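You operate a simulated robot arm through the tools that you are given. There is no shell and no other tool. Be economical: measure what you need, move in short steps, check, and stop when the job is done.

Carry out the task below with a simulated robot arm. There is one attempt and no reset: what you move stays moved.

TASK
Take the green bridge out of the spare box and lock the box again.
Fine: cover on the green mat meanwhile; the bridge stands in the rack's empty slot; both turn catches locked. Set down upright: green bridge.

The check looks at the end state, three seconds after you hand in, the way a careful person would. Anything else that was tipped, shoved, dropped, spilled or broken makes it a failure. A push-on lid holds only when it is set on centred and level and pressed home; a screw cap is set on level and turned clockwise until tight.

THE ROBOT
A 7-joint arm with a two-finger parallel gripper, fixed in place. Base frame: the origin is at the foot of the arm, x ahead of it, y to its left, z up. Lengths are in mm, angles in rad, forces in N, time in s.
With the tool pointing down near the work surface it reaches from about 420 to 900 mm from the base axis. Its first joint turns from -2.007 to 2.007 rad. Payload 3.91 kg.
The TCP is the grasp point between the finger pads, 30 mm short of the fingertips. In the tool frame z runs along the fingers and y along their closing line. Largest opening 110 mm; finger width 20, thickness 10; the body of the gripper, 48 by 112 mm, starts 55 mm behind the TCP.
Orientation is that of the tool frame in the base frame, as [roll, pitch, yaw] about the fixed x, y, z axes, in that order (R = Rz(yaw) Ry(pitch) Rx(roll)). With the fingers straight down and closing along the base's y, the tool's x points along the base's -x, its y along +y and its z along -z.

THE INTERFACE
- The arm moves only by the tool jog_arm. Its arguments are lists of equal length, an entry for each row: "offset": the shift along the base's x, y, z in mm, a list of three; "angular": the turn, a rotation vector about the base's x, y, z in rad, a list of three. In form: {"offset": [[dx, dy, dz], ...], "angular": [[rx, ry, rz], ...]}. A call has 1 to 12 rows; each row shifts and turns the commanded pose from where the row before left it. "gripper" is the finger opening in mm, from 0 to 110, set as the call begins (left out, the last holds). Each row takes 0.2 s and may step no farther than 50 mm and 0.15 rad from the row before; otherwise, or with a gripper value out of range, the whole call is refused. A pose out of reach is approached as far as the arm can. The call stops where the force on the tool passes 40 N (or 10 N more than at its start, if that is more) or the arm is blocked; 0.2 s more then pass. The fingers move at their own pace (about 153 mm/s each) and stop on an object; they squeeze with about 27 N. The grip force told is the motor's: it shows also when the fingers shut on nothing. Time passes only in rows, and 0.2 s behind the last, so rows that do not move let the fingers close. The reply holds the time, the measured pose of the TCP, the force on the tool along the base axes, the opening and the grip force, in the units named above and with some noise, with the torque about the TCP (base axes, N m) and any sound that the robot's microphone picked up.
- Cameras (640 x 400 px; columns grow to the right, rows downward): "scene" is fixed at [48.5, 649.9, 1490.3]; the picture's right is [-0.76, -0.65, 0.00], its down [-0.19, 0.23, -0.95] and it looks along [0.62, -0.73, -0.30] (base axes); focal length 352 px, centre (320, 200). "wrist" rides on the gripper at [72, 17, -103] in the tool frame; the picture's right is [-0.23, 0.97, 0.00], its down [-0.76, -0.18, -0.62] and it looks along [-0.61, -0.14, 0.78] (tool axes); focal length 222 px, centre (320, 200). There is no depth. A picture from a camera that has moved, and an enlarged one, comes with that camera's place and axes in the base frame and with its lens.
- get_image(camera): a new picture of that camera. The clock stands still meanwhile.
- move_column(by): slides the trunk up (or, below 0, down) by that many mm; the arm rides with it, the base frame stays. It gives what a move gives, with no picture.
- close_up(camera, box): a new picture of the part [left, top, right, bottom] of that camera's present view, enlarged. The clock stands still meanwhile.
- finish_job(): hands the job in; it is judged then, once.

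Go step by step. Nothing tells you positions but the pictures and the camera data: compare them with the known pose of the tool, close in by small moves and look again before you grip or let go. The budget is 120 turns and 68 pictures, counting those below and the enlarged ones. Unless the task says otherwise, let go and move clear before handing in, and close with one line.

The tools are called as name(argument=value, ...) on one line, values as JSON. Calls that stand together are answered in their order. jog_arm: Moves the arm, as the interface text tells. Its arguments: {"type":"object","properties":{"offset":{"type":"array","items":{"type":"array","items":{"type":"number"}}},"angular":{"type":"array","items":{"type":"array","items":{"type":"number"}}},"gripper":{"type":"number"}},"required":["offset","angular"]} The other tools are called the same way: move_column (by) slides the trunk up or down; get_image (camera) takes a picture; close_up (camera, box) takes an enlarged picture of a part of a camera's view; finish_job () hands the job in.

At the start:

```text
time: 0.0
tcp_pos: [526.6, -177.2, 1258.9]
tool_rot: [-3.141, 0.001, -3.141]
ft_force: [-1.3, 0.3, 0.1]
torque: [0.0, 0.03, 0.0]
opening: 110.3
finger_force: 0.1
trunk travel left (down, up): [-850.0, 140.0]
```

scene: 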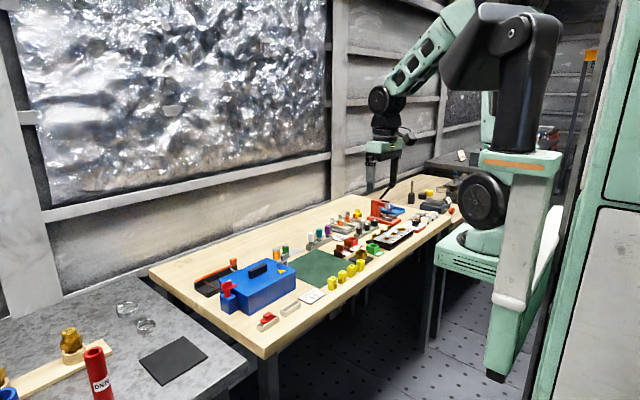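
wrist: 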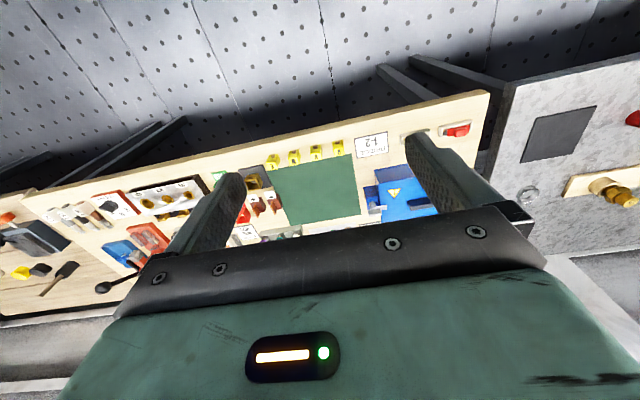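

I see a bench with a blue box (orange/yellow warning label, black handle), a green mat, and small parts. I'll take enlarged views first.

close_up(camera="scene", box=[180, 230, 340, 340])

close_up(camera="scene", box=[290, 180, 450, 290])

close_up(camera="wrist", box=[200, 100, 520, 250])

```text
3.64 times, centred on (260, 285) of scene
camera zoom: at [48.5, 649.9, 1490.3], right [-0.76, -0.65, 0.0], down [-0.19, 0.23, -0.95], along [0.62, -0.73, -0.3], focal length 1280 px, centre (538, -109)
```

zoom: 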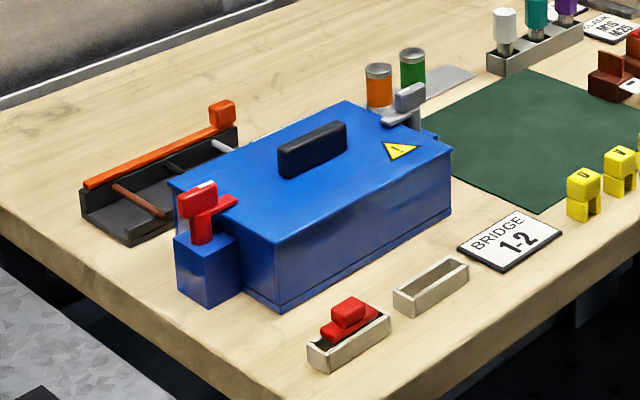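

```text
3.64 times, centred on (370, 235) of scene
camera zoom: at [48.5, 649.9, 1490.3], right [-0.76, -0.65, 0.0], down [-0.19, 0.23, -0.95], along [0.62, -0.73, -0.3], focal length 1280 px, centre (138, 73)
```

zoom: 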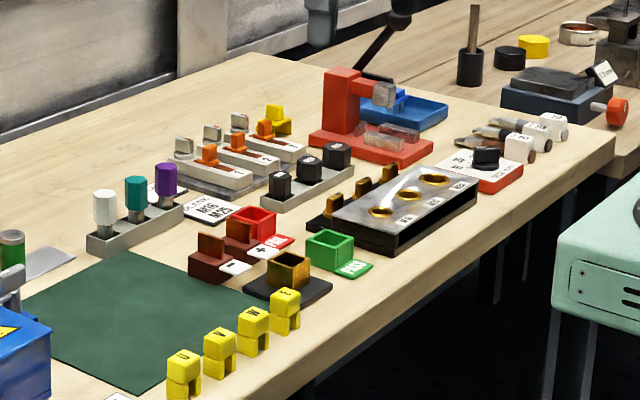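

```text
2.00 times, centred on (360, 175) of wrist
camera zoom: at [454.3, -160.0, 1362.4], right [0.23, 0.97, 0.0], down [0.76, -0.18, 0.62], along [0.61, -0.14, -0.78], focal length 444 px, centre (240, 250)
```

zoom: 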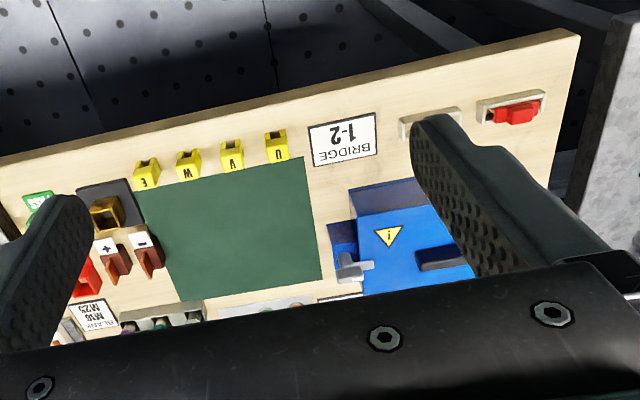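

The bench surface comes out near z≈860. The box spans about x 775–916, y −84–115, with its top at z≈927, and the mat is centred near (825, −251). I'll move the wrist camera in front of the box.

jog_arm(offset=[[20, 40, 0], [20, 40, 0], [20, 40, 0], [20, 40, 0], [0, 25, 0]], angular=[[0, 0, 0], [0, 0, 0], [0, 0, 0], [0, 0, 0], [0, 0, 0]])

move_column(by=-120)

get_image(camera="wrist")

```text
time: 1.2
tcp_pos: [606.4, 7.6, 1257.9]
tool_rot: [-3.14, 0.001, 3.141]
ft_force: [0.1, -0.4, 0.2]
torque: [0.03, 0.0, -0.03]
opening: 110.2
finger_force: 0.1
trunk travel left (down, up): [-850.0, 140.0]
```

```text
time: 2.7
tcp_pos: [607.5, 7.5, 1138.7]
tool_rot: [-3.141, 0.001, -3.14]
ft_force: [0.0, -0.2, -0.7]
torque: [-0.01, -0.05, -0.02]
opening: 109.9
finger_force: 0.1
trunk travel left (down, up): [-730.0, 260.0]
```

```text
62 pictures are left
camera wrist: at [534.9, 23.9, 1241.3], right [0.23, 0.97, 0.0], down [0.76, -0.18, 0.62], along [0.61, -0.14, -0.78], focal length 222 px, centre (320, 200)
```

wrist: 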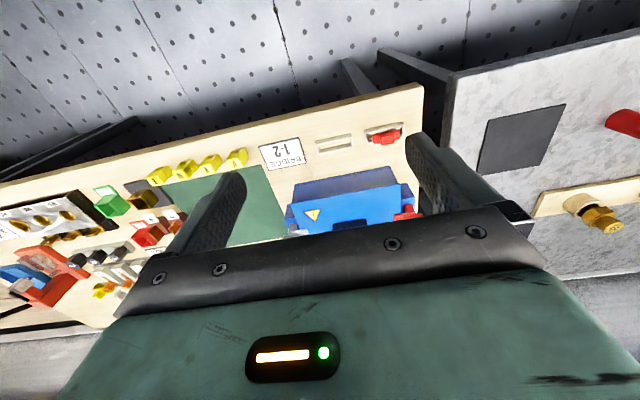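

The box sits partly behind the gripper body in this view. I'll move forward so the wrist camera sees all of it.

jog_arm(offset=[[45, 0, 0], [45, 0, 0], [45, 0, 0]], angular=[[0, 0, 0], [0, 0, 0], [0, 0, 0]])

close_up(camera="wrist", box=[200, 60, 460, 222])

```text
time: 3.5
tcp_pos: [743.5, 9.2, 1139.5]
tool_rot: [3.141, -0.001, -3.141]
ft_force: [-0.4, -0.2, 1.5]
torque: [-0.01, -0.02, 0.01]
opening: 109.9
finger_force: 0.0
trunk travel left (down, up): [-730.0, 260.0]
```

```text
2.46 times, centred on (330, 141) of wrist
camera zoom: at [670.9, 24.5, 1241.5], right [0.23, 0.97, 0.0], down [0.76, -0.18, 0.62], along [0.61, -0.14, -0.78], focal length 547 px, centre (295, 345)
```

zoom: 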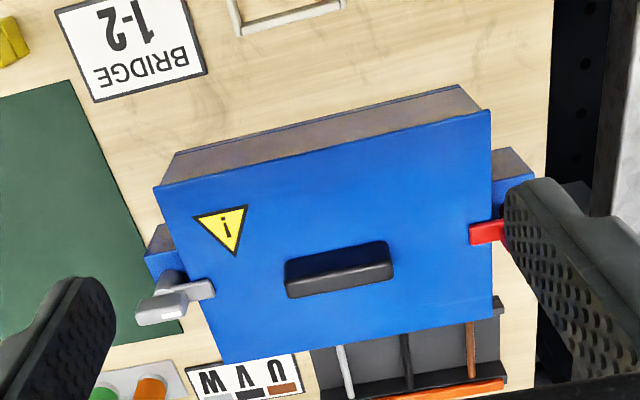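

The lid, handle and grey catch are clear. I'll zoom in on both catches from the scene camera, and the red one from the wrist.

close_up(camera="scene", box=[215, 245, 305, 320])

jog_arm(offset=[[0, 40, 0], [0, 40, 0]], angular=[[0, 0, 0], [0, 0, 0]])

close_up(camera="wrist", box=[200, 60, 460, 222])

```text
5.33 times, centred on (260, 282) of scene
camera zoom: at [48.5, 649.9, 1490.3], right [-0.76, -0.65, 0.0], down [-0.19, 0.23, -0.95], along [0.62, -0.73, -0.3], focal length 1878 px, centre (640, -240)
```

zoom: 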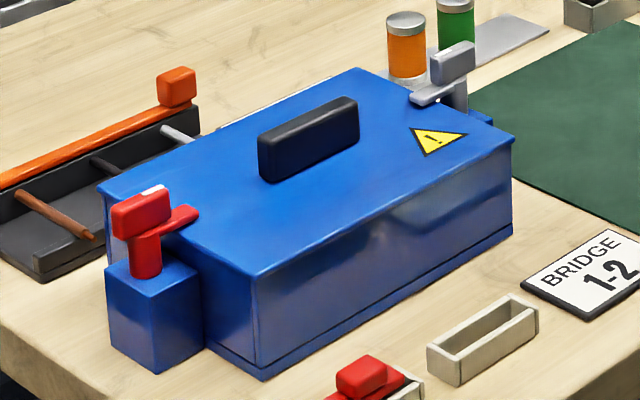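

```text
time: 4.1
tcp_pos: [743.4, 88.0, 1140.3]
tool_rot: [3.141, 0.0, 3.14]
ft_force: [0.7, -0.9, 0.0]
torque: [0.06, 0.0, 0.01]
opening: 110.1
finger_force: 0.0
trunk travel left (down, up): [-730.0, 260.0]
```

```text
2.46 times, centred on (330, 141) of wrist
camera zoom: at [671.3, 104.2, 1242.8], right [0.23, 0.97, 0.0], down [0.76, -0.18, 0.62], along [0.61, -0.14, -0.78], focal length 547 px, centre (295, 345)
```

zoom: 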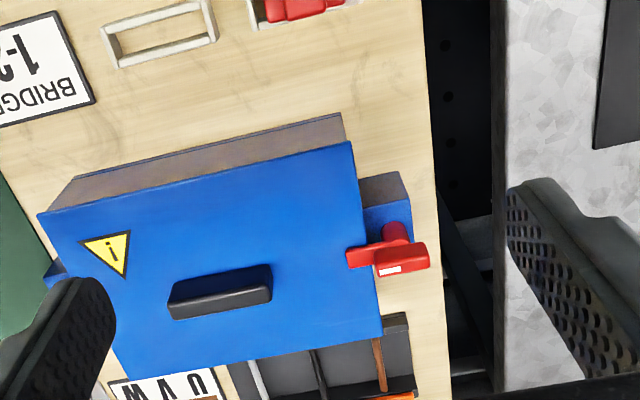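

Both catches are block knobs on posts with a tongue over the lid: red near (851, 130, 945), grey near (845, −100, 950), and the handle near (848, 12). I'll yaw −90° so the fingers close along x, and go above the red catch.

jog_arm(offset=[[10, 4, 0], [10, 4, 0], [10, 4, 0], [10, 4, 0], [10, 4, 0], [10, 4, 0], [10, 4, 0], [10, 4, 0], [10, 4, 0], [10, 3, 0], [8, 2, 0]], angular=[[0, 0, -0.1428], [0, 0, -0.1428], [0, 0, -0.1428], [0, 0, -0.1428], [0, 0, -0.1428], [0, 0, -0.1428], [0, 0, -0.1428], [0, 0, -0.1428], [0, 0, -0.1428], [0, 0, -0.1428], [0, 0, -0.1428]])

jog_arm(offset=[[0, 0, -45], [0, 0, -45], [0, 0, -25]], angular=[[0, 0, 0], [0, 0, 0], [0, 0, 0]], gripper=60)

get_image(camera="wrist")

```text
time: 6.5
tcp_pos: [849.8, 127.5, 1138.2]
tool_rot: [3.141, 0.0, 1.569]
ft_force: [-0.8, -0.1, -0.2]
torque: [0.01, -0.04, 0.03]
opening: 110.2
finger_force: 0.1
trunk travel left (down, up): [-730.0, 260.0]
```

```text
time: 7.3
tcp_pos: [851.2, 129.6, 1022.9]
tool_rot: [3.142, 0.001, 1.57]
ft_force: [-0.3, -0.2, -0.5]
torque: [0.01, 0.0, -0.02]
opening: 60.1
finger_force: 0.1
trunk travel left (down, up): [-730.0, 260.0]
```

```text
58 pictures are left
camera wrist: at [867.4, 200.1, 1125.2], right [0.97, -0.23, 0.0], down [-0.18, -0.76, 0.62], along [-0.14, -0.61, -0.78], focal length 222 px, centre (320, 200)
```

wrist: 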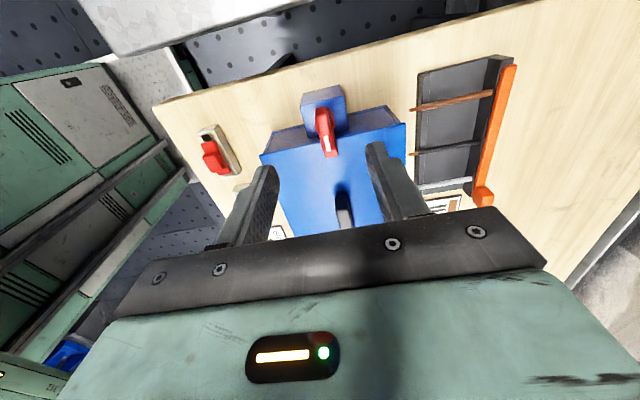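

close_up(camera="wrist", box=[270, 70, 398, 150])

```text
5.00 times, centred on (334, 110) of wrist
camera zoom: at [867.4, 200.1, 1125.2], right [0.97, -0.23, 0.0], down [-0.18, -0.76, 0.62], along [-0.14, -0.61, -0.78], focal length 1111 px, centre (250, 650)
```

zoom: 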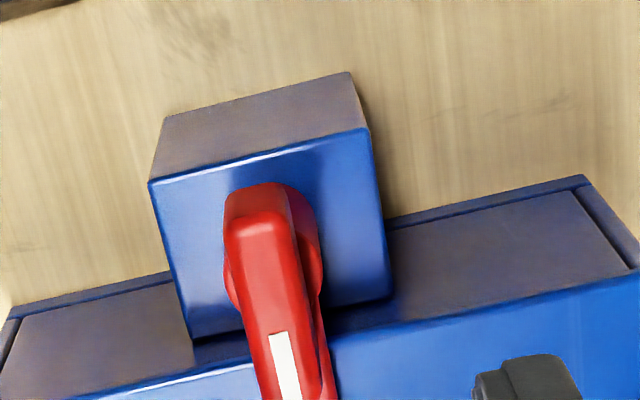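

jog_arm(offset=[[0, 0, -45]], angular=[[0, 0, 0]], gripper=50)

close_up(camera="wrist", box=[220, 70, 420, 220])

close_up(camera="scene", box=[200, 240, 290, 310])

```text
time: 7.7
tcp_pos: [851.6, 126.5, 981.2]
tool_rot: [-3.139, 0.0, 1.573]
ft_force: [-0.8, -0.2, 0.7]
torque: [0.01, 0.03, -0.02]
opening: 50.1
finger_force: 0.1
trunk travel left (down, up): [-730.0, 260.0]
```

```text
2.67 times, centred on (320, 145) of wrist
camera zoom: at [867.7, 199.1, 1083.2], right [0.97, -0.23, 0.0], down [-0.18, -0.76, 0.62], along [-0.14, -0.61, -0.78], focal length 592 px, centre (320, 347)
```

zoom: 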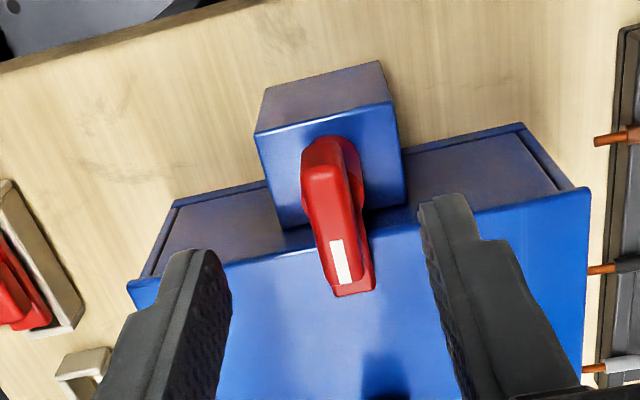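

```text
5.71 times, centred on (245, 275) of scene
camera zoom: at [48.5, 649.9, 1490.3], right [-0.76, -0.65, 0.0], down [-0.19, 0.23, -0.95], along [0.62, -0.73, -0.3], focal length 2012 px, centre (749, -229)
```

zoom: 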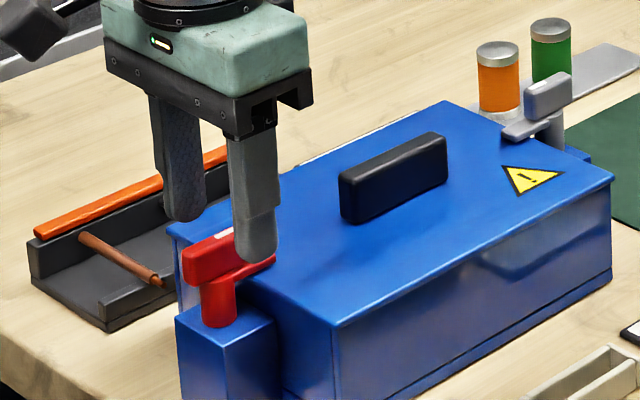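

The red knob block sits at about x 854, y 134, z 937–955. I'll shift there, descend with the tips just above lid level, and look.

jog_arm(offset=[[2.5, 7.5, 0], [0, 0, -9], [0, 0, -9], [0, 0, 0]], angular=[[0, 0, 0], [0, 0, 0], [0, 0, 0], [0, 0, 0]])

close_up(camera="wrist", box=[220, 70, 420, 220])

close_up(camera="scene", box=[200, 250, 270, 310])

```text
time: 8.7
tcp_pos: [853.1, 136.6, 962.6]
tool_rot: [3.141, 0.0, 1.569]
ft_force: [0.2, 0.3, 0.6]
torque: [-0.02, 0.03, 0.01]
opening: 50.2
finger_force: 0.1
trunk travel left (down, up): [-730.0, 260.0]
```

```text
2.67 times, centred on (320, 145) of wrist
camera zoom: at [869.8, 207.8, 1064.4], right [0.97, -0.23, 0.0], down [-0.18, -0.76, 0.62], along [-0.14, -0.61, -0.78], focal length 592 px, centre (320, 347)
```

zoom: 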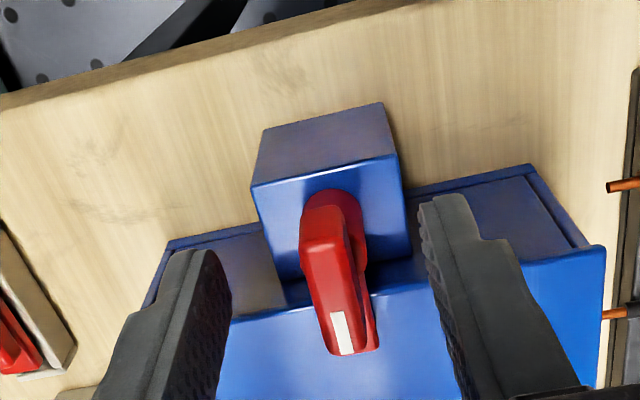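

```text
6.67 times, centred on (235, 280) of scene
camera zoom: at [48.5, 649.9, 1490.3], right [-0.76, -0.65, 0.0], down [-0.19, 0.23, -0.95], along [0.62, -0.73, -0.3], focal length 2347 px, centre (887, -333)
```

zoom: 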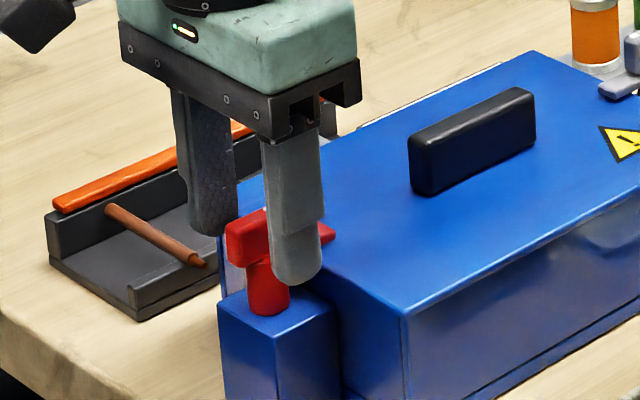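

jog_arm(offset=[[0, -3, -2], [0, 0, 0], [0, 0, 0]], angular=[[0, 0, 0], [0, 0, 0], [0, 0, 0]], gripper=0)

close_up(camera="wrist", box=[220, 70, 420, 220])

```text
time: 9.5
tcp_pos: [854.6, 133.8, 960.7]
tool_rot: [3.137, -0.003, 1.572]
ft_force: [30.0, 13.7, 8.0]
torque: [-0.23, 0.0, 0.14]
opening: 10.8
finger_force: 45.1
trunk travel left (down, up): [-730.0, 260.0]
```

```text
2.67 times, centred on (320, 145) of wrist
camera zoom: at [871.2, 206.4, 1063.9], right [0.97, -0.23, 0.0], down [-0.18, -0.76, 0.62], along [-0.14, -0.6, -0.78], focal length 592 px, centre (320, 347)
```

zoom: 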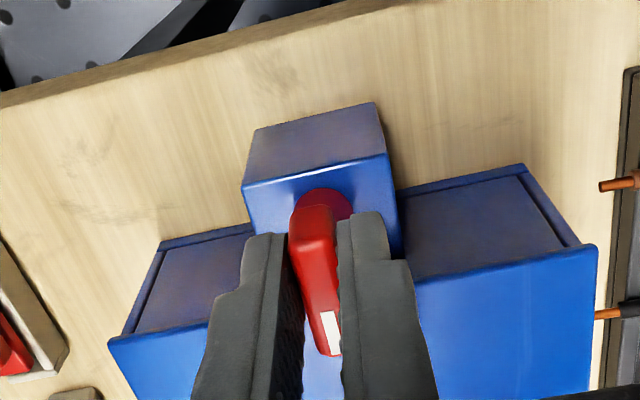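

Gripped at 10.8 mm, with some sideways load. I'll ease it off, then try a small counter-clockwise turn.

jog_arm(offset=[[1, 0.5, 0]], angular=[[0, 0, 0]])

jog_arm(offset=[[0, 0, 0], [0, 0, 0]], angular=[[0, 0, 0.07], [0, 0, 0.07]])

```text
time: 9.9
tcp_pos: [855.5, 135.2, 960.9]
tool_rot: [3.138, -0.003, 1.57]
ft_force: [20.8, 11.8, 14.3]
torque: [0.52, -0.06, 0.12]
opening: 11.0
finger_force: 45.5
trunk travel left (down, up): [-730.0, 260.0]
```

```text
time: 10.5
tcp_pos: [854.4, 134.8, 961.4]
tool_rot: [3.138, -0.004, 1.712]
ft_force: [18.8, 12.6, 19.9]
torque: [1.15, 0.11, 0.08]
opening: 10.7
finger_force: 44.9
trunk travel left (down, up): [-730.0, 260.0]
```

The knob turns with almost no torque. I'll continue in steps while easing the load.

jog_arm(offset=[[0.7, 0.5, 0.8], [0.3, 0.2, 0.3], [0, 0, 0]], angular=[[0, 0, 0.1], [0, 0, 0.1], [0, 0, 0.1]])

close_up(camera="wrist", box=[220, 70, 420, 220])

```text
time: 11.3
tcp_pos: [853.1, 133.8, 961.8]
tool_rot: [-3.14, -0.001, 2.014]
ft_force: [-4.9, 7.2, 25.0]
torque: [0.07, -0.04, -0.01]
opening: 10.8
finger_force: 45.2
trunk travel left (down, up): [-730.0, 260.0]
```

```text
2.67 times, centred on (320, 145) of wrist
camera zoom: at [837.6, 206.6, 1063.4], right [0.98, 0.21, 0.0], down [0.17, -0.76, 0.62], along [0.13, -0.61, -0.78], focal length 592 px, centre (320, 347)
```

zoom: 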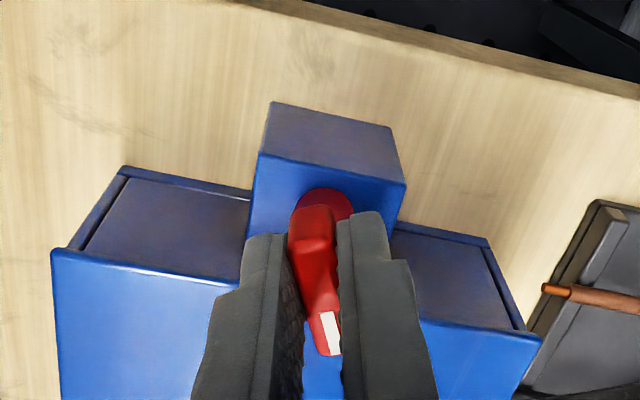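

The catch turns with the gripper. I'll go on to 90°.

jog_arm(offset=[[0, 0.3, 0.7], [0, 0, 0.5], [0, 0, 0], [0, 0, 0]], angular=[[0, 0, 0.14], [0, 0, 0.14], [0, 0, 0.14], [0, 0, 0.14]])

jog_arm(offset=[[0, 0, 0], [0, 0, 0], [0, 0, 0], [0, 0, 0]], angular=[[0, 0, 0.14], [0, 0, 0.14], [0, 0, 0.14], [0, 0, 0.14]])

close_up(camera="wrist", box=[220, 70, 420, 220])

```text
time: 12.3
tcp_pos: [851.1, 132.8, 961.0]
tool_rot: [-3.137, -0.003, 2.574]
ft_force: [-34.1, -7.7, 14.4]
torque: [0.14, -0.03, -0.15]
opening: 10.8
finger_force: 45.3
trunk travel left (down, up): [-730.0, 260.0]
```

```text
time: 13.3
tcp_pos: [852.9, 129.9, 961.3]
tool_rot: [-3.135, -0.007, 3.129]
ft_force: [-30.5, -27.2, -3.5]
torque: [0.08, 0.36, -0.05]
opening: 10.8
finger_force: 44.5
trunk travel left (down, up): [-730.0, 260.0]
```

```text
2.67 times, centred on (320, 145) of wrist
camera zoom: at [781.8, 148.0, 1063.4], right [0.24, 0.97, -0.01], down [0.76, -0.18, 0.62], along [0.6, -0.15, -0.79], focal length 592 px, centre (320, 347)
```

zoom: 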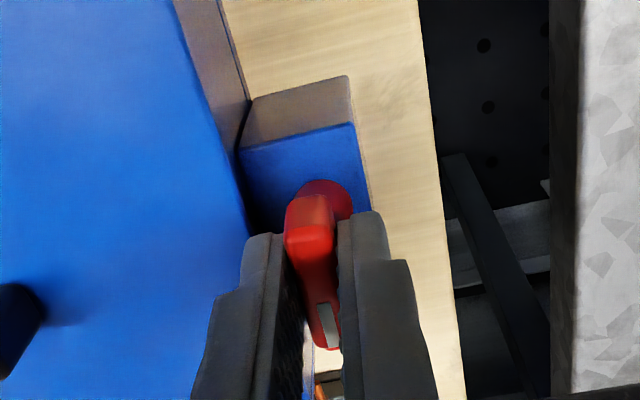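

The red catch is turned 90° and its tongue is off the lid. I'll release and rise.

jog_arm(offset=[[0, 0, 0], [0, 0, 0]], angular=[[0, 0, 0], [0, 0, 0]], gripper=32)

jog_arm(offset=[[0, 0, 30], [0, 0, 50]], angular=[[0, 0, 0], [0, 0, 0]])

close_up(camera="scene", box=[200, 240, 310, 320])

```text
time: 13.9
tcp_pos: [855.3, 135.8, 962.6]
tool_rot: [3.141, 0.001, 3.131]
ft_force: [0.3, 0.2, 0.5]
torque: [-0.03, 0.01, 0.03]
opening: 31.9
finger_force: 0.1
trunk travel left (down, up): [-730.0, 260.0]
```

```text
time: 14.5
tcp_pos: [856.1, 133.8, 1041.9]
tool_rot: [-3.141, -0.003, 3.131]
ft_force: [-0.6, 0.0, -0.6]
torque: [0.0, 0.02, -0.01]
opening: 31.9
finger_force: 0.0
trunk travel left (down, up): [-730.0, 260.0]
```

```text
5.00 times, centred on (255, 280) of scene
camera zoom: at [48.5, 649.9, 1490.3], right [-0.76, -0.65, 0.0], down [-0.19, 0.23, -0.95], along [0.62, -0.73, -0.3], focal length 1760 px, centre (645, -200)
```

zoom: 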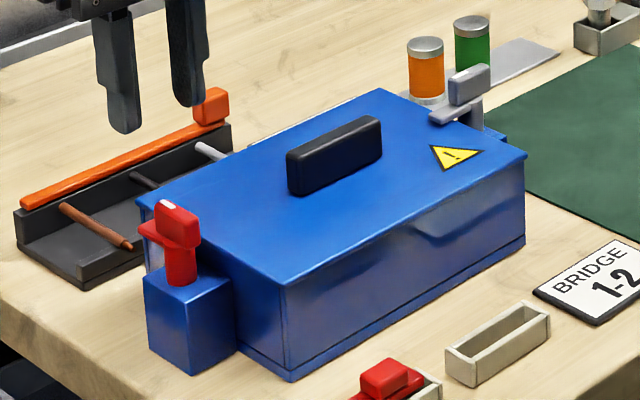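

The red catch is open and the box hasn't moved. Next is the grey catch near (848, −100), rotating back so the fingers close along x.

jog_arm(offset=[[0, -21, 0], [0, -21, 0], [0, -21, 0], [0, -21, 0], [0, -21, 0], [0, -21, 0], [0, -21, 0], [0, -21, 0], [0, -21, 0], [0, -21, 0], [-5, -21, 0], [0, 0, 0]], angular=[[0, 0, -0.1418], [0, 0, -0.1418], [0, 0, -0.1418], [0, 0, -0.1418], [0, 0, -0.1418], [0, 0, -0.1418], [0, 0, -0.1418], [0, 0, -0.1418], [0, 0, -0.1418], [0, 0, -0.1418], [0, 0, -0.1418], [0, 0, 0]], gripper=50)

jog_arm(offset=[[0, 0, -30], [0, 0, -20]], angular=[[0, 0, 0], [0, 0, 0]])

close_up(camera="wrist", box=[220, 70, 420, 220])

close_up(camera="scene", box=[250, 220, 330, 280])

```text
time: 17.1
tcp_pos: [852.0, -96.3, 1041.4]
tool_rot: [3.14, 0.0, 1.569]
ft_force: [0.6, -0.9, -1.2]
torque: [-0.04, 0.01, -0.01]
opening: 50.1
finger_force: 0.1
trunk travel left (down, up): [-730.0, 260.0]
```

```text
time: 17.7
tcp_pos: [851.2, -97.5, 990.4]
tool_rot: [3.14, -0.001, 1.574]
ft_force: [0.1, 0.9, -0.2]
torque: [0.01, -0.01, 0.02]
opening: 50.1
finger_force: 0.0
trunk travel left (down, up): [-730.0, 260.0]
```

```text
2.67 times, centred on (320, 145) of wrist
camera zoom: at [868.0, -25.0, 1092.7], right [0.97, -0.23, 0.0], down [-0.18, -0.76, 0.62], along [-0.14, -0.61, -0.78], focal length 592 px, centre (320, 347)
```

zoom: 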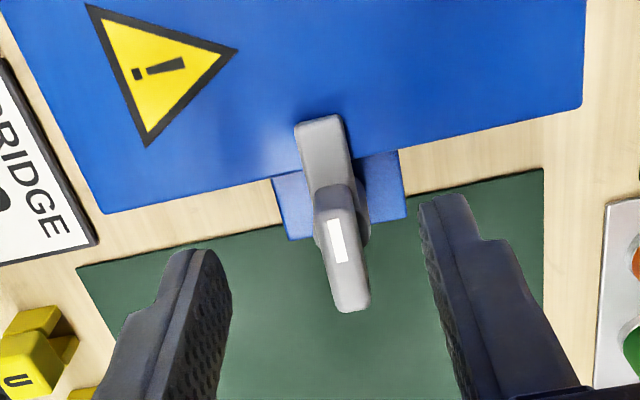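

```text
6.67 times, centred on (290, 250) of scene
camera zoom: at [48.5, 649.9, 1490.3], right [-0.76, -0.65, 0.0], down [-0.19, 0.23, -0.95], along [0.62, -0.73, -0.3], focal length 2347 px, centre (520, -133)
```

zoom: 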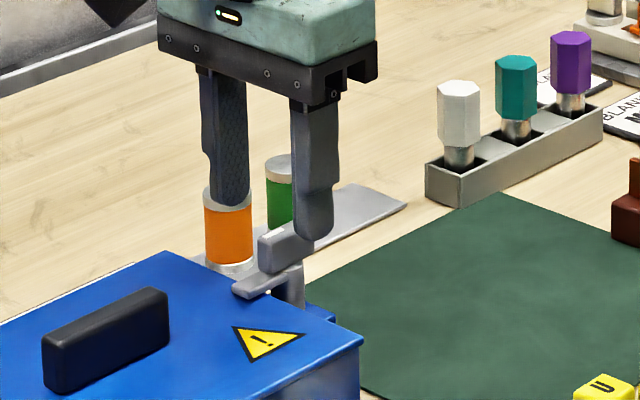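

Grey knob block centre is about (856, −101.5). I'll descend onto it.

jog_arm(offset=[[4.5, -4.5, 0], [0, 0, -15], [0, 0, -14], [0, 0, 0]], angular=[[0, 0, 0], [0, 0, 0], [0, 0, 0], [0, 0, 0]])

close_up(camera="wrist", box=[220, 70, 420, 220])

```text
time: 18.7
tcp_pos: [854.0, -100.6, 960.5]
tool_rot: [-3.141, 0.0, 1.57]
ft_force: [0.8, -0.2, 0.2]
torque: [0.0, 0.01, 0.04]
opening: 49.8
finger_force: 0.0
trunk travel left (down, up): [-730.0, 260.0]
```

```text
2.67 times, centred on (320, 145) of wrist
camera zoom: at [871.7, -29.2, 1063.6], right [0.97, -0.23, 0.0], down [-0.18, -0.76, 0.62], along [-0.14, -0.61, -0.78], focal length 592 px, centre (320, 347)
```

zoom: 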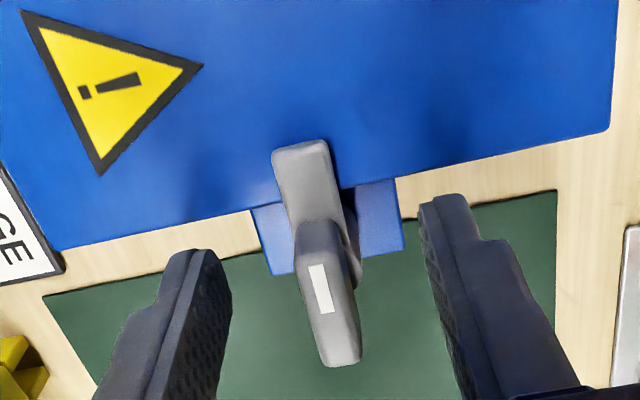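

jog_arm(offset=[[2.2, 0, 0], [0, 0, 0]], angular=[[0, 0, 0], [0, 0, 0]])

jog_arm(offset=[[0, 0, 0], [0, 0, 0], [0, 0, 0]], angular=[[0, 0, 0], [0, 0, 0], [0, 0, 0]], gripper=0)

jog_arm(offset=[[0, 0, 0], [0, 0, 0]], angular=[[0, 0, 0.06], [0, 0, 0.06]])

```text
time: 19.3
tcp_pos: [855.9, -101.2, 961.6]
tool_rot: [3.141, -0.001, 1.572]
ft_force: [-0.4, 0.3, -0.3]
torque: [0.01, 0.03, 0.0]
opening: 50.2
finger_force: 0.1
trunk travel left (down, up): [-730.0, 260.0]
```

```text
time: 20.1
tcp_pos: [855.5, -100.0, 961.0]
tool_rot: [-3.139, 0.0, 1.572]
ft_force: [-14.3, -0.5, 0.6]
torque: [0.22, 0.07, -0.12]
opening: 10.9
finger_force: 44.8
trunk travel left (down, up): [-730.0, 260.0]
```

```text
time: 20.7
tcp_pos: [853.9, -101.7, 960.8]
tool_rot: [-3.136, 0.001, 1.691]
ft_force: [-25.7, -3.6, -2.0]
torque: [-0.08, 0.07, -0.25]
opening: 11.0
finger_force: 45.5
trunk travel left (down, up): [-730.0, 260.0]
```

close_up(camera="wrist", box=[220, 70, 420, 220])

```text
2.67 times, centred on (320, 145) of wrist
camera zoom: at [862.7, -27.9, 1063.7], right [0.99, -0.11, 0.0], down [-0.08, -0.78, 0.62], along [-0.07, -0.62, -0.78], focal length 592 px, centre (320, 347)
```

zoom: 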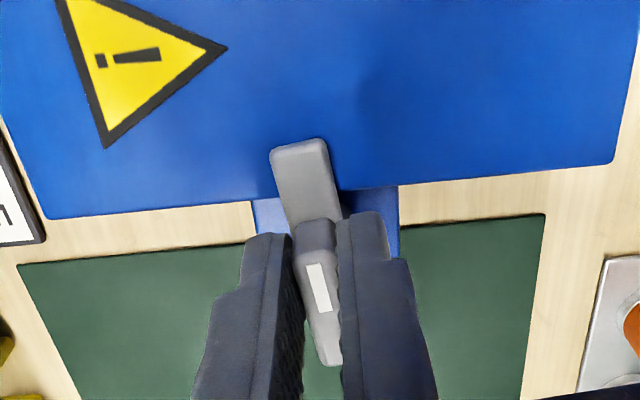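

It turns along. I'll ease the x load and continue counter-clockwise.

jog_arm(offset=[[-1, 0, 0], [-0.5, 0, 0], [0, 0, 0], [0, 0, 0]], angular=[[0, 0, 0.1], [0, 0, 0.13], [0, 0, 0.13], [0, 0, 0.13]])

close_up(camera="wrist", box=[220, 70, 420, 220])

```text
time: 21.6
tcp_pos: [851.2, -102.2, 960.2]
tool_rot: [-3.131, -0.004, 2.115]
ft_force: [-12.8, -2.0, 6.3]
torque: [0.01, -0.62, -0.1]
opening: 10.8
finger_force: 45.3
trunk travel left (down, up): [-730.0, 260.0]
stopped in row 4: the force on the tool passed its limit at 41 N (the readings are from after the stop); the commanded pose is now the measured one
```

```text
2.67 times, centred on (320, 145) of wrist
camera zoom: at [829.3, -32.3, 1064.0], right [0.95, 0.31, -0.01], down [0.25, -0.74, 0.62], along [0.18, -0.59, -0.78], focal length 592 px, centre (320, 347)
```

zoom: 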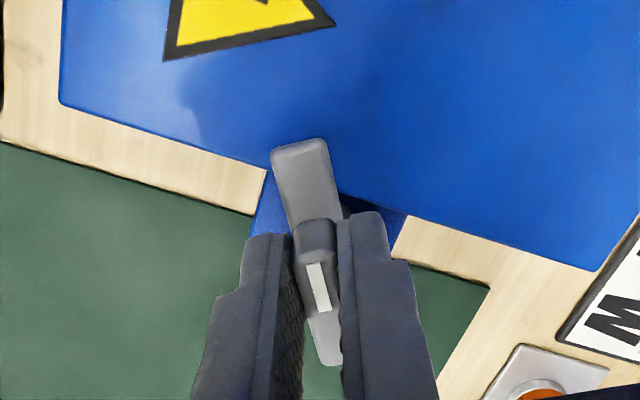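

The force stop came from turning slightly off the catch axis, which is nearer y≈−107. I'll follow an arc about that axis.

jog_arm(offset=[[-0.6, -0.6, 0], [-0.6, -0.7, 0], [-0.5, -0.8, 0]], angular=[[0, 0, 0.12], [0, 0, 0.12], [0, 0, 0.12]])

```text
time: 22.4
tcp_pos: [849.3, -106.0, 962.0]
tool_rot: [-3.132, -0.007, 2.479]
ft_force: [-25.0, -3.6, 9.2]
torque: [0.45, -0.14, -0.17]
opening: 11.0
finger_force: 44.7
trunk travel left (down, up): [-730.0, 260.0]
```

jog_arm(offset=[[-1.2, -0.6, 0], [-0.5, -0.8, 0], [-0.3, -0.8, 0]], angular=[[0, 0, 0.12], [0, 0, 0.12], [0, 0, 0.12]])

```text
time: 23.2
tcp_pos: [848.3, -108.3, 961.1]
tool_rot: [-3.13, -0.006, 2.837]
ft_force: [-17.9, -6.2, 9.1]
torque: [0.86, 0.82, -0.11]
opening: 11.2
finger_force: 45.4
trunk travel left (down, up): [-730.0, 260.0]
```

jog_arm(offset=[[-0.5, -0.8, 0], [-0.2, -0.8, 0], [0, -0.5, 0]], angular=[[0, 0, 0.12], [0, 0, 0.12], [0, 0, 0.06]])

close_up(camera="wrist", box=[220, 70, 420, 220])

```text
time: 24.1
tcp_pos: [846.7, -108.4, 960.4]
tool_rot: [-3.133, -0.002, 3.137]
ft_force: [-13.9, -10.9, 8.6]
torque: [0.58, 1.15, -0.09]
opening: 10.9
finger_force: 45.3
trunk travel left (down, up): [-730.0, 260.0]
```

```text
2.67 times, centred on (320, 145) of wrist
camera zoom: at [774.9, -91.9, 1063.9], right [0.23, 0.97, -0.01], down [0.76, -0.17, 0.62], along [0.6, -0.15, -0.78], focal length 592 px, centre (320, 347)
```

zoom: 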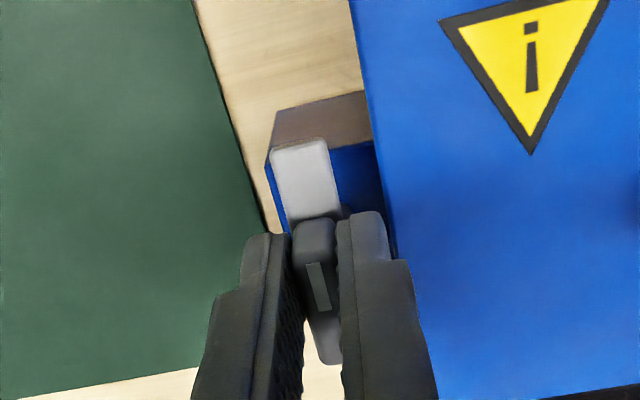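

Both catches are open. I'll release, rise, and move above the handle with the fingers closing along x.

jog_arm(offset=[[0, 0, 0], [0, 0, 0]], angular=[[0, 0, 0], [0, 0, 0]], gripper=30)

jog_arm(offset=[[0, 0, 30], [0, 0, 40]], angular=[[0, 0, 0], [0, 0, 0]])

jog_arm(offset=[[0, 11, 0], [0, 11, 0], [0, 11, 0], [0, 11, 0], [0, 11, 0], [0, 11, 0], [0, 11, 0], [0, 11, 0], [0, 11, 0], [0, 11, 0], [5, 11, 0], [0, 0, 0]], angular=[[0, 0, -0.1424], [0, 0, -0.1424], [0, 0, -0.1424], [0, 0, -0.1424], [0, 0, -0.1424], [0, 0, -0.1424], [0, 0, -0.1424], [0, 0, -0.1424], [0, 0, -0.1424], [0, 0, -0.1424], [0, 0, -0.1424], [0, 0, 0]], gripper=60)

close_up(camera="wrist", box=[180, 40, 460, 220])

close_up(camera="scene", box=[210, 220, 330, 310])

```text
time: 24.6
tcp_pos: [846.8, -107.5, 960.0]
tool_rot: [-3.134, -0.003, 3.139]
ft_force: [0.1, -0.2, 0.3]
torque: [-0.01, 0.0, -0.01]
opening: 29.8
finger_force: 0.1
trunk travel left (down, up): [-730.0, 260.0]
```

```text
time: 25.2
tcp_pos: [849.3, -108.2, 1032.0]
tool_rot: [-3.13, -0.005, 3.136]
ft_force: [0.0, -1.0, -0.1]
torque: [0.01, -0.01, 0.0]
opening: 30.1
finger_force: 0.1
trunk travel left (down, up): [-730.0, 260.0]
```

```text
time: 27.9
tcp_pos: [853.9, 12.6, 1029.6]
tool_rot: [-3.132, -0.006, 1.569]
ft_force: [-0.1, 0.6, 0.3]
torque: [-0.02, -0.01, -0.04]
opening: 60.2
finger_force: 0.0
trunk travel left (down, up): [-730.0, 260.0]
```

```text
2.22 times, centred on (320, 130) of wrist
camera zoom: at [871.3, 84.2, 1132.8], right [0.97, -0.23, -0.01], down [-0.17, -0.76, 0.62], along [-0.15, -0.6, -0.78], focal length 494 px, centre (320, 356)
```

zoom: 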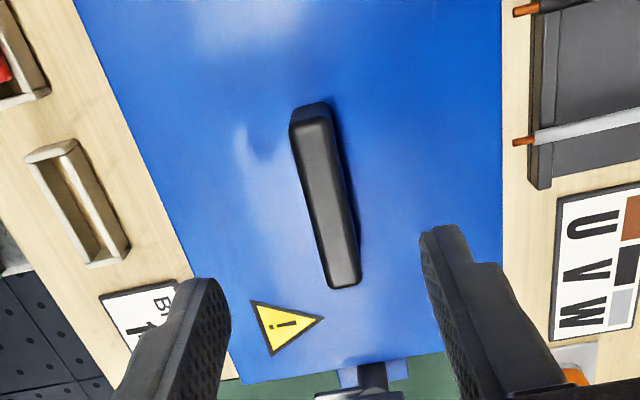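

```text
4.44 times, centred on (270, 265) of scene
camera zoom: at [48.5, 649.9, 1490.3], right [-0.76, -0.65, 0.0], down [-0.19, 0.23, -0.95], along [0.62, -0.73, -0.3], focal length 1565 px, centre (542, -89)
```

zoom: 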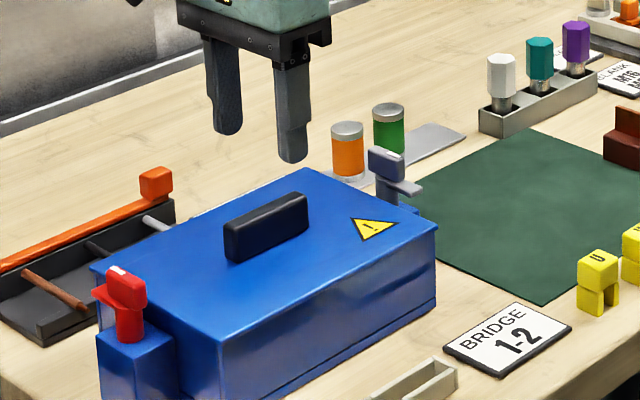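

The handle centre is about (856, 17), with its top at z≈953. I'll correct the slight tool tilt, move over it and descend partway.

jog_arm(offset=[[2, 5, 0], [0, 0, -30], [0, 0, -25], [0, 0, 0]], angular=[[-0.006, -0.0095, 0], [0, 0, 0], [0, 0, 0], [0, 0, 0]])

close_up(camera="wrist", box=[220, 70, 420, 220])

```text
time: 28.9
tcp_pos: [854.5, 15.5, 977.8]
tool_rot: [-3.141, 0.002, 1.571]
ft_force: [-0.3, -0.3, -0.2]
torque: [-0.01, 0.0, 0.0]
opening: 60.0
finger_force: 0.1
trunk travel left (down, up): [-730.0, 260.0]
```

```text
2.67 times, centred on (320, 145) of wrist
camera zoom: at [872.5, 87.3, 1079.3], right [0.97, -0.23, 0.0], down [-0.18, -0.76, 0.62], along [-0.14, -0.61, -0.78], focal length 592 px, centre (320, 347)
```

zoom: 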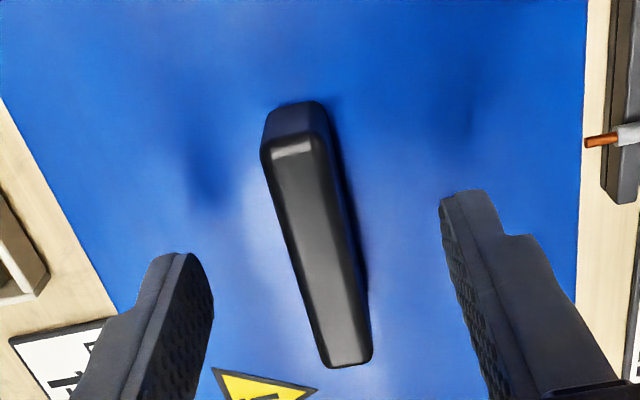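

jog_arm(offset=[[1, 1.5, 0], [0, 0, -9], [0, 0, -9], [0, 0, 0]], angular=[[0, 0, 0], [0, 0, 0], [0, 0, 0], [0, 0, 0]])

jog_arm(offset=[[0, 0, 0], [0, 0, 0], [0, 0, 0]], angular=[[0, 0, 0], [0, 0, 0], [0, 0, 0]], gripper=0)

close_up(camera="scene", box=[210, 220, 330, 310])

```text
time: 29.9
tcp_pos: [856.5, 18.4, 957.2]
tool_rot: [3.141, 0.003, 1.569]
ft_force: [-0.8, -0.5, -0.1]
torque: [-0.03, -0.01, 0.02]
opening: 60.1
finger_force: 0.0
trunk travel left (down, up): [-730.0, 260.0]
```

```text
time: 30.6
tcp_pos: [855.7, 17.4, 956.8]
tool_rot: [-3.14, 0.002, 1.57]
ft_force: [-1.3, -0.6, -0.7]
torque: [0.09, -0.01, 0.01]
opening: 15.9
finger_force: 27.0
trunk travel left (down, up): [-730.0, 260.0]
```

```text
4.44 times, centred on (270, 265) of scene
camera zoom: at [48.5, 649.9, 1490.3], right [-0.76, -0.65, 0.0], down [-0.19, 0.23, -0.95], along [0.62, -0.73, -0.3], focal length 1565 px, centre (542, -89)
```

zoom: 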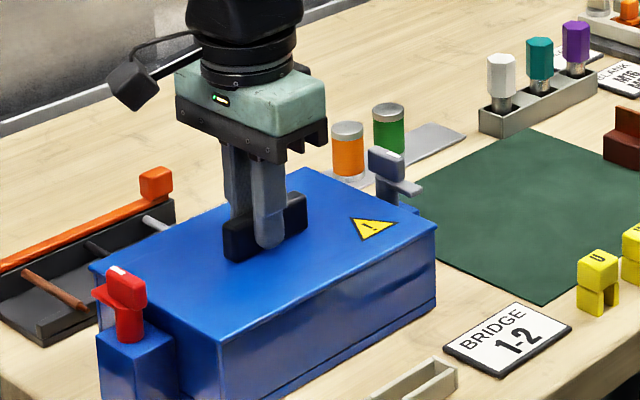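

The handle is held cleanly at about (856, 17.4, 957), the pose to return to. I'll lift straight up, slowly at first.

jog_arm(offset=[[0, 0, 4], [0, 0, 6], [0, 0, 10], [0, 0, 15]], angular=[[0, 0, 0], [0, 0, 0], [0, 0, 0], [0, 0, 0]])

jog_arm(offset=[[0, 0, 30], [0, 0, 30], [0, 0, 0]], angular=[[0, 0, 0], [0, 0, 0], [0, 0, 0]])

close_up(camera="scene", box=[200, 200, 360, 310])

```text
time: 31.6
tcp_pos: [855.2, 18.5, 992.6]
tool_rot: [-3.141, 0.003, 1.57]
ft_force: [1.0, 1.1, -5.2]
torque: [-0.02, 0.01, 0.02]
opening: 15.9
finger_force: 27.3
trunk travel left (down, up): [-730.0, 260.0]
```

```text
time: 32.5
tcp_pos: [854.8, 18.0, 1052.3]
tool_rot: [-3.14, 0.001, 1.57]
ft_force: [-0.9, 0.3, -4.2]
torque: [0.01, 0.02, 0.01]
opening: 15.5
finger_force: 26.7
trunk travel left (down, up): [-730.0, 260.0]
```

```text
3.64 times, centred on (280, 255) of scene
camera zoom: at [48.5, 649.9, 1490.3], right [-0.76, -0.65, 0.0], down [-0.19, 0.23, -0.95], along [0.62, -0.73, -0.3], focal length 1280 px, centre (466, 0)
```

zoom: 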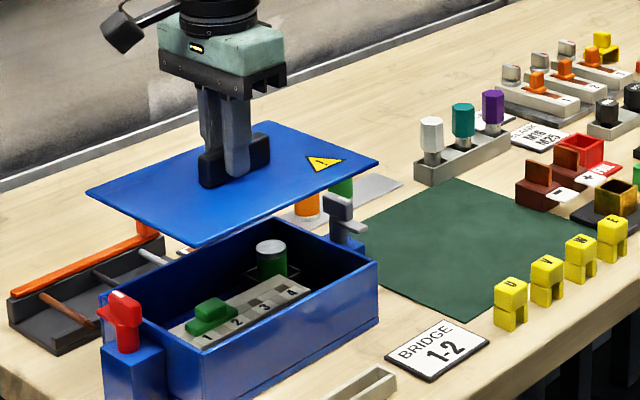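

The lid is a flat plate and lifted level. Inside are a numbered rack with the green bridge in slot 1 and a green jar. I'll carry the lid over the mat centre (828, −250).

jog_arm(offset=[[-4, -38, 0], [-4, -38, 0], [-4, -38, 0], [-4, -38, 0], [-4, -38, 0], [-4, -38, 0], [-3, -40, 0], [0, 0, 0]], angular=[[0, 0, 0], [0, 0, 0], [0, 0, 0], [0, 0, 0], [0, 0, 0], [0, 0, 0], [0, 0, 0], [0, 0, 0]])

jog_arm(offset=[[0, 0, -45], [0, 0, -45], [0, 0, -35], [0, 0, 0]], angular=[[0, 0, 0], [0, 0, 0], [0, 0, 0], [0, 0, 0]])

close_up(camera="scene", box=[240, 200, 400, 310])

```text
time: 34.2
tcp_pos: [827.1, -251.8, 1051.8]
tool_rot: [-3.141, 0.002, 1.571]
ft_force: [-0.2, -0.6, -3.9]
torque: [0.0, -0.04, -0.01]
opening: 15.8
finger_force: 26.6
trunk travel left (down, up): [-730.0, 260.0]
```

```text
time: 35.2
tcp_pos: [827.7, -250.2, 924.5]
tool_rot: [3.141, 0.002, 1.57]
ft_force: [-0.6, -0.2, -3.9]
torque: [0.03, 0.01, 0.0]
opening: 16.0
finger_force: 27.0
trunk travel left (down, up): [-730.0, 260.0]
```

```text
3.64 times, centred on (320, 255) of scene
camera zoom: at [48.5, 649.9, 1490.3], right [-0.76, -0.65, 0.0], down [-0.19, 0.23, -0.95], along [0.62, -0.73, -0.3], focal length 1280 px, centre (320, 0)
```

zoom: 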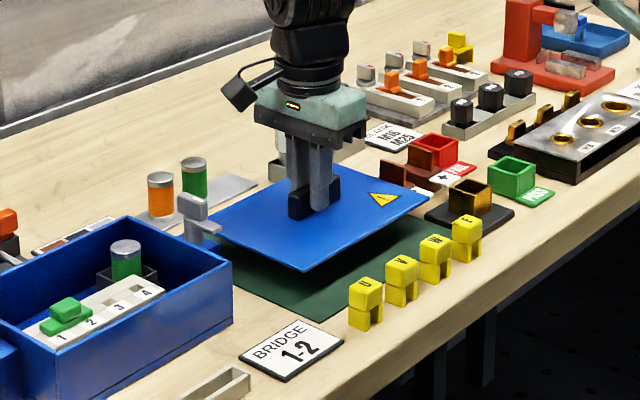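

Clear so far. I'll lower slowly until it touches.

jog_arm(offset=[[0, 0, -12], [0, 0, -8], [0, 0, -4], [0, 0, -3], [0, 0, 0]], angular=[[0, 0, 0], [0, 0, 0], [0, 0, 0], [0, 0, 0], [0, 0, 0]])

close_up(camera="scene", box=[240, 200, 400, 310])

```text
time: 36.5
tcp_pos: [829.3, -248.4, 899.9]
tool_rot: [-3.141, 0.002, 1.571]
ft_force: [-2.1, 0.1, -1.4]
torque: [-0.04, -0.04, -0.1]
opening: 15.7
finger_force: 26.7
trunk travel left (down, up): [-730.0, 260.0]
```

```text
3.64 times, centred on (320, 255) of scene
camera zoom: at [48.5, 649.9, 1490.3], right [-0.76, -0.65, 0.0], down [-0.19, 0.23, -0.95], along [0.62, -0.73, -0.3], focal length 1280 px, centre (320, 0)
```

zoom: 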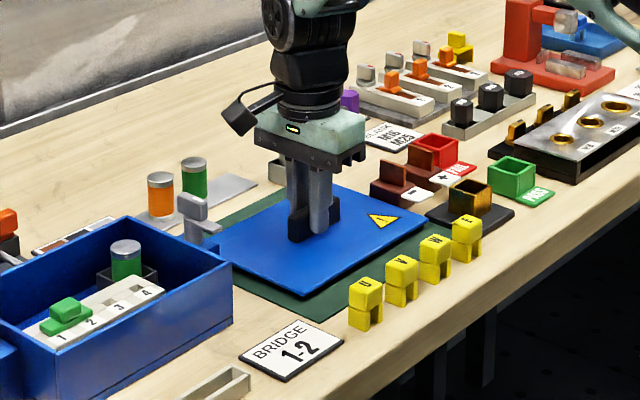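

The weight is on the mat, and the lid lies flat and within it. I'll release and rise.

jog_arm(offset=[[0, 0, -0.7], [0, 0, 0]], angular=[[0, 0, 0], [0, 0, 0]])

jog_arm(offset=[[0, 0, 0], [0, 0, 0]], angular=[[0, 0, 0], [0, 0, 0]], gripper=50)

jog_arm(offset=[[0, 0, 40], [0, 0, 50], [0, 0, 50]], angular=[[0, 0, 0], [0, 0, 0], [0, 0, 0]])

close_up(camera="scene", box=[210, 230, 330, 330])

```text
time: 37.0
tcp_pos: [828.4, -249.4, 900.5]
tool_rot: [-3.141, 0.001, 1.572]
ft_force: [-1.9, -2.0, 3.9]
torque: [0.64, 0.09, 0.01]
opening: 15.7
finger_force: 27.3
trunk travel left (down, up): [-730.0, 260.0]
```

```text
time: 37.6
tcp_pos: [829.4, -249.0, 898.8]
tool_rot: [-3.141, 0.001, 1.572]
ft_force: [0.2, -0.6, 0.4]
torque: [0.02, -0.03, 0.01]
opening: 49.9
finger_force: 0.0
trunk travel left (down, up): [-730.0, 260.0]
```

```text
time: 38.5
tcp_pos: [830.0, -248.5, 1037.1]
tool_rot: [-3.142, 0.0, 1.572]
ft_force: [-0.3, 0.4, -0.9]
torque: [-0.01, 0.01, 0.0]
opening: 50.1
finger_force: 0.1
trunk travel left (down, up): [-730.0, 260.0]
```

```text
4.00 times, centred on (270, 280) of scene
camera zoom: at [48.5, 649.9, 1490.3], right [-0.76, -0.65, 0.0], down [-0.19, 0.23, -0.95], along [0.62, -0.73, -0.3], focal length 1408 px, centre (520, -120)
```

zoom: 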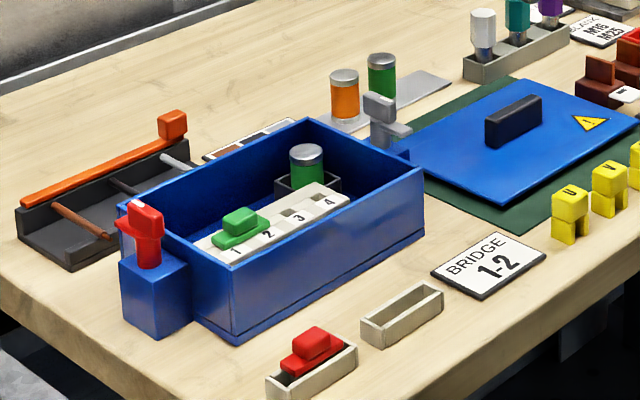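

The lid is safe on the mat. The green bridge straddles holes 1–2 near (852, 46), and the empty cream slot is near (705, 15). I'll move above the bridge and look.

jog_arm(offset=[[2, 42, 0], [3, 42, 0], [3, 42, 0], [3, 42, 0], [3, 42, 0], [3, 42, 0], [3, 42, 0], [0, 0, -20], [0, 0, 0]], angular=[[0, 0, 0], [0, 0, 0], [0, 0, 0], [0, 0, 0], [0, 0, 0], [0, 0, 0], [0, 0, 0], [0, 0, 0], [0, 0, 0]])

close_up(camera="wrist", box=[180, 40, 460, 220])

```text
time: 40.5
tcp_pos: [848.6, 45.4, 1019.2]
tool_rot: [-3.141, 0.001, 1.57]
ft_force: [0.6, 0.0, 0.4]
torque: [0.0, 0.0, 0.02]
opening: 50.0
finger_force: 0.0
trunk travel left (down, up): [-730.0, 260.0]
```

```text
2.22 times, centred on (320, 130) of wrist
camera zoom: at [865.7, 117.4, 1121.2], right [0.97, -0.23, 0.0], down [-0.18, -0.76, 0.62], along [-0.14, -0.61, -0.78], focal length 494 px, centre (320, 356)
```

zoom: 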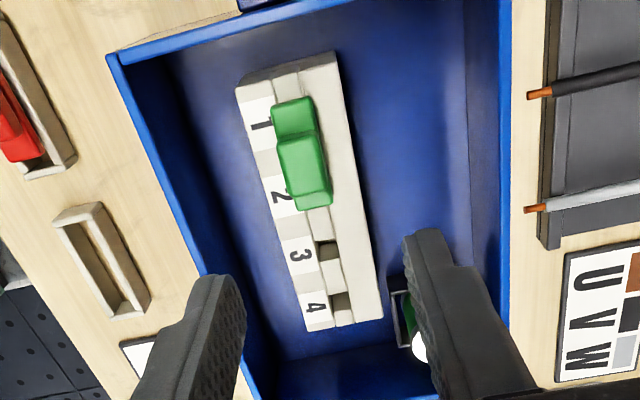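

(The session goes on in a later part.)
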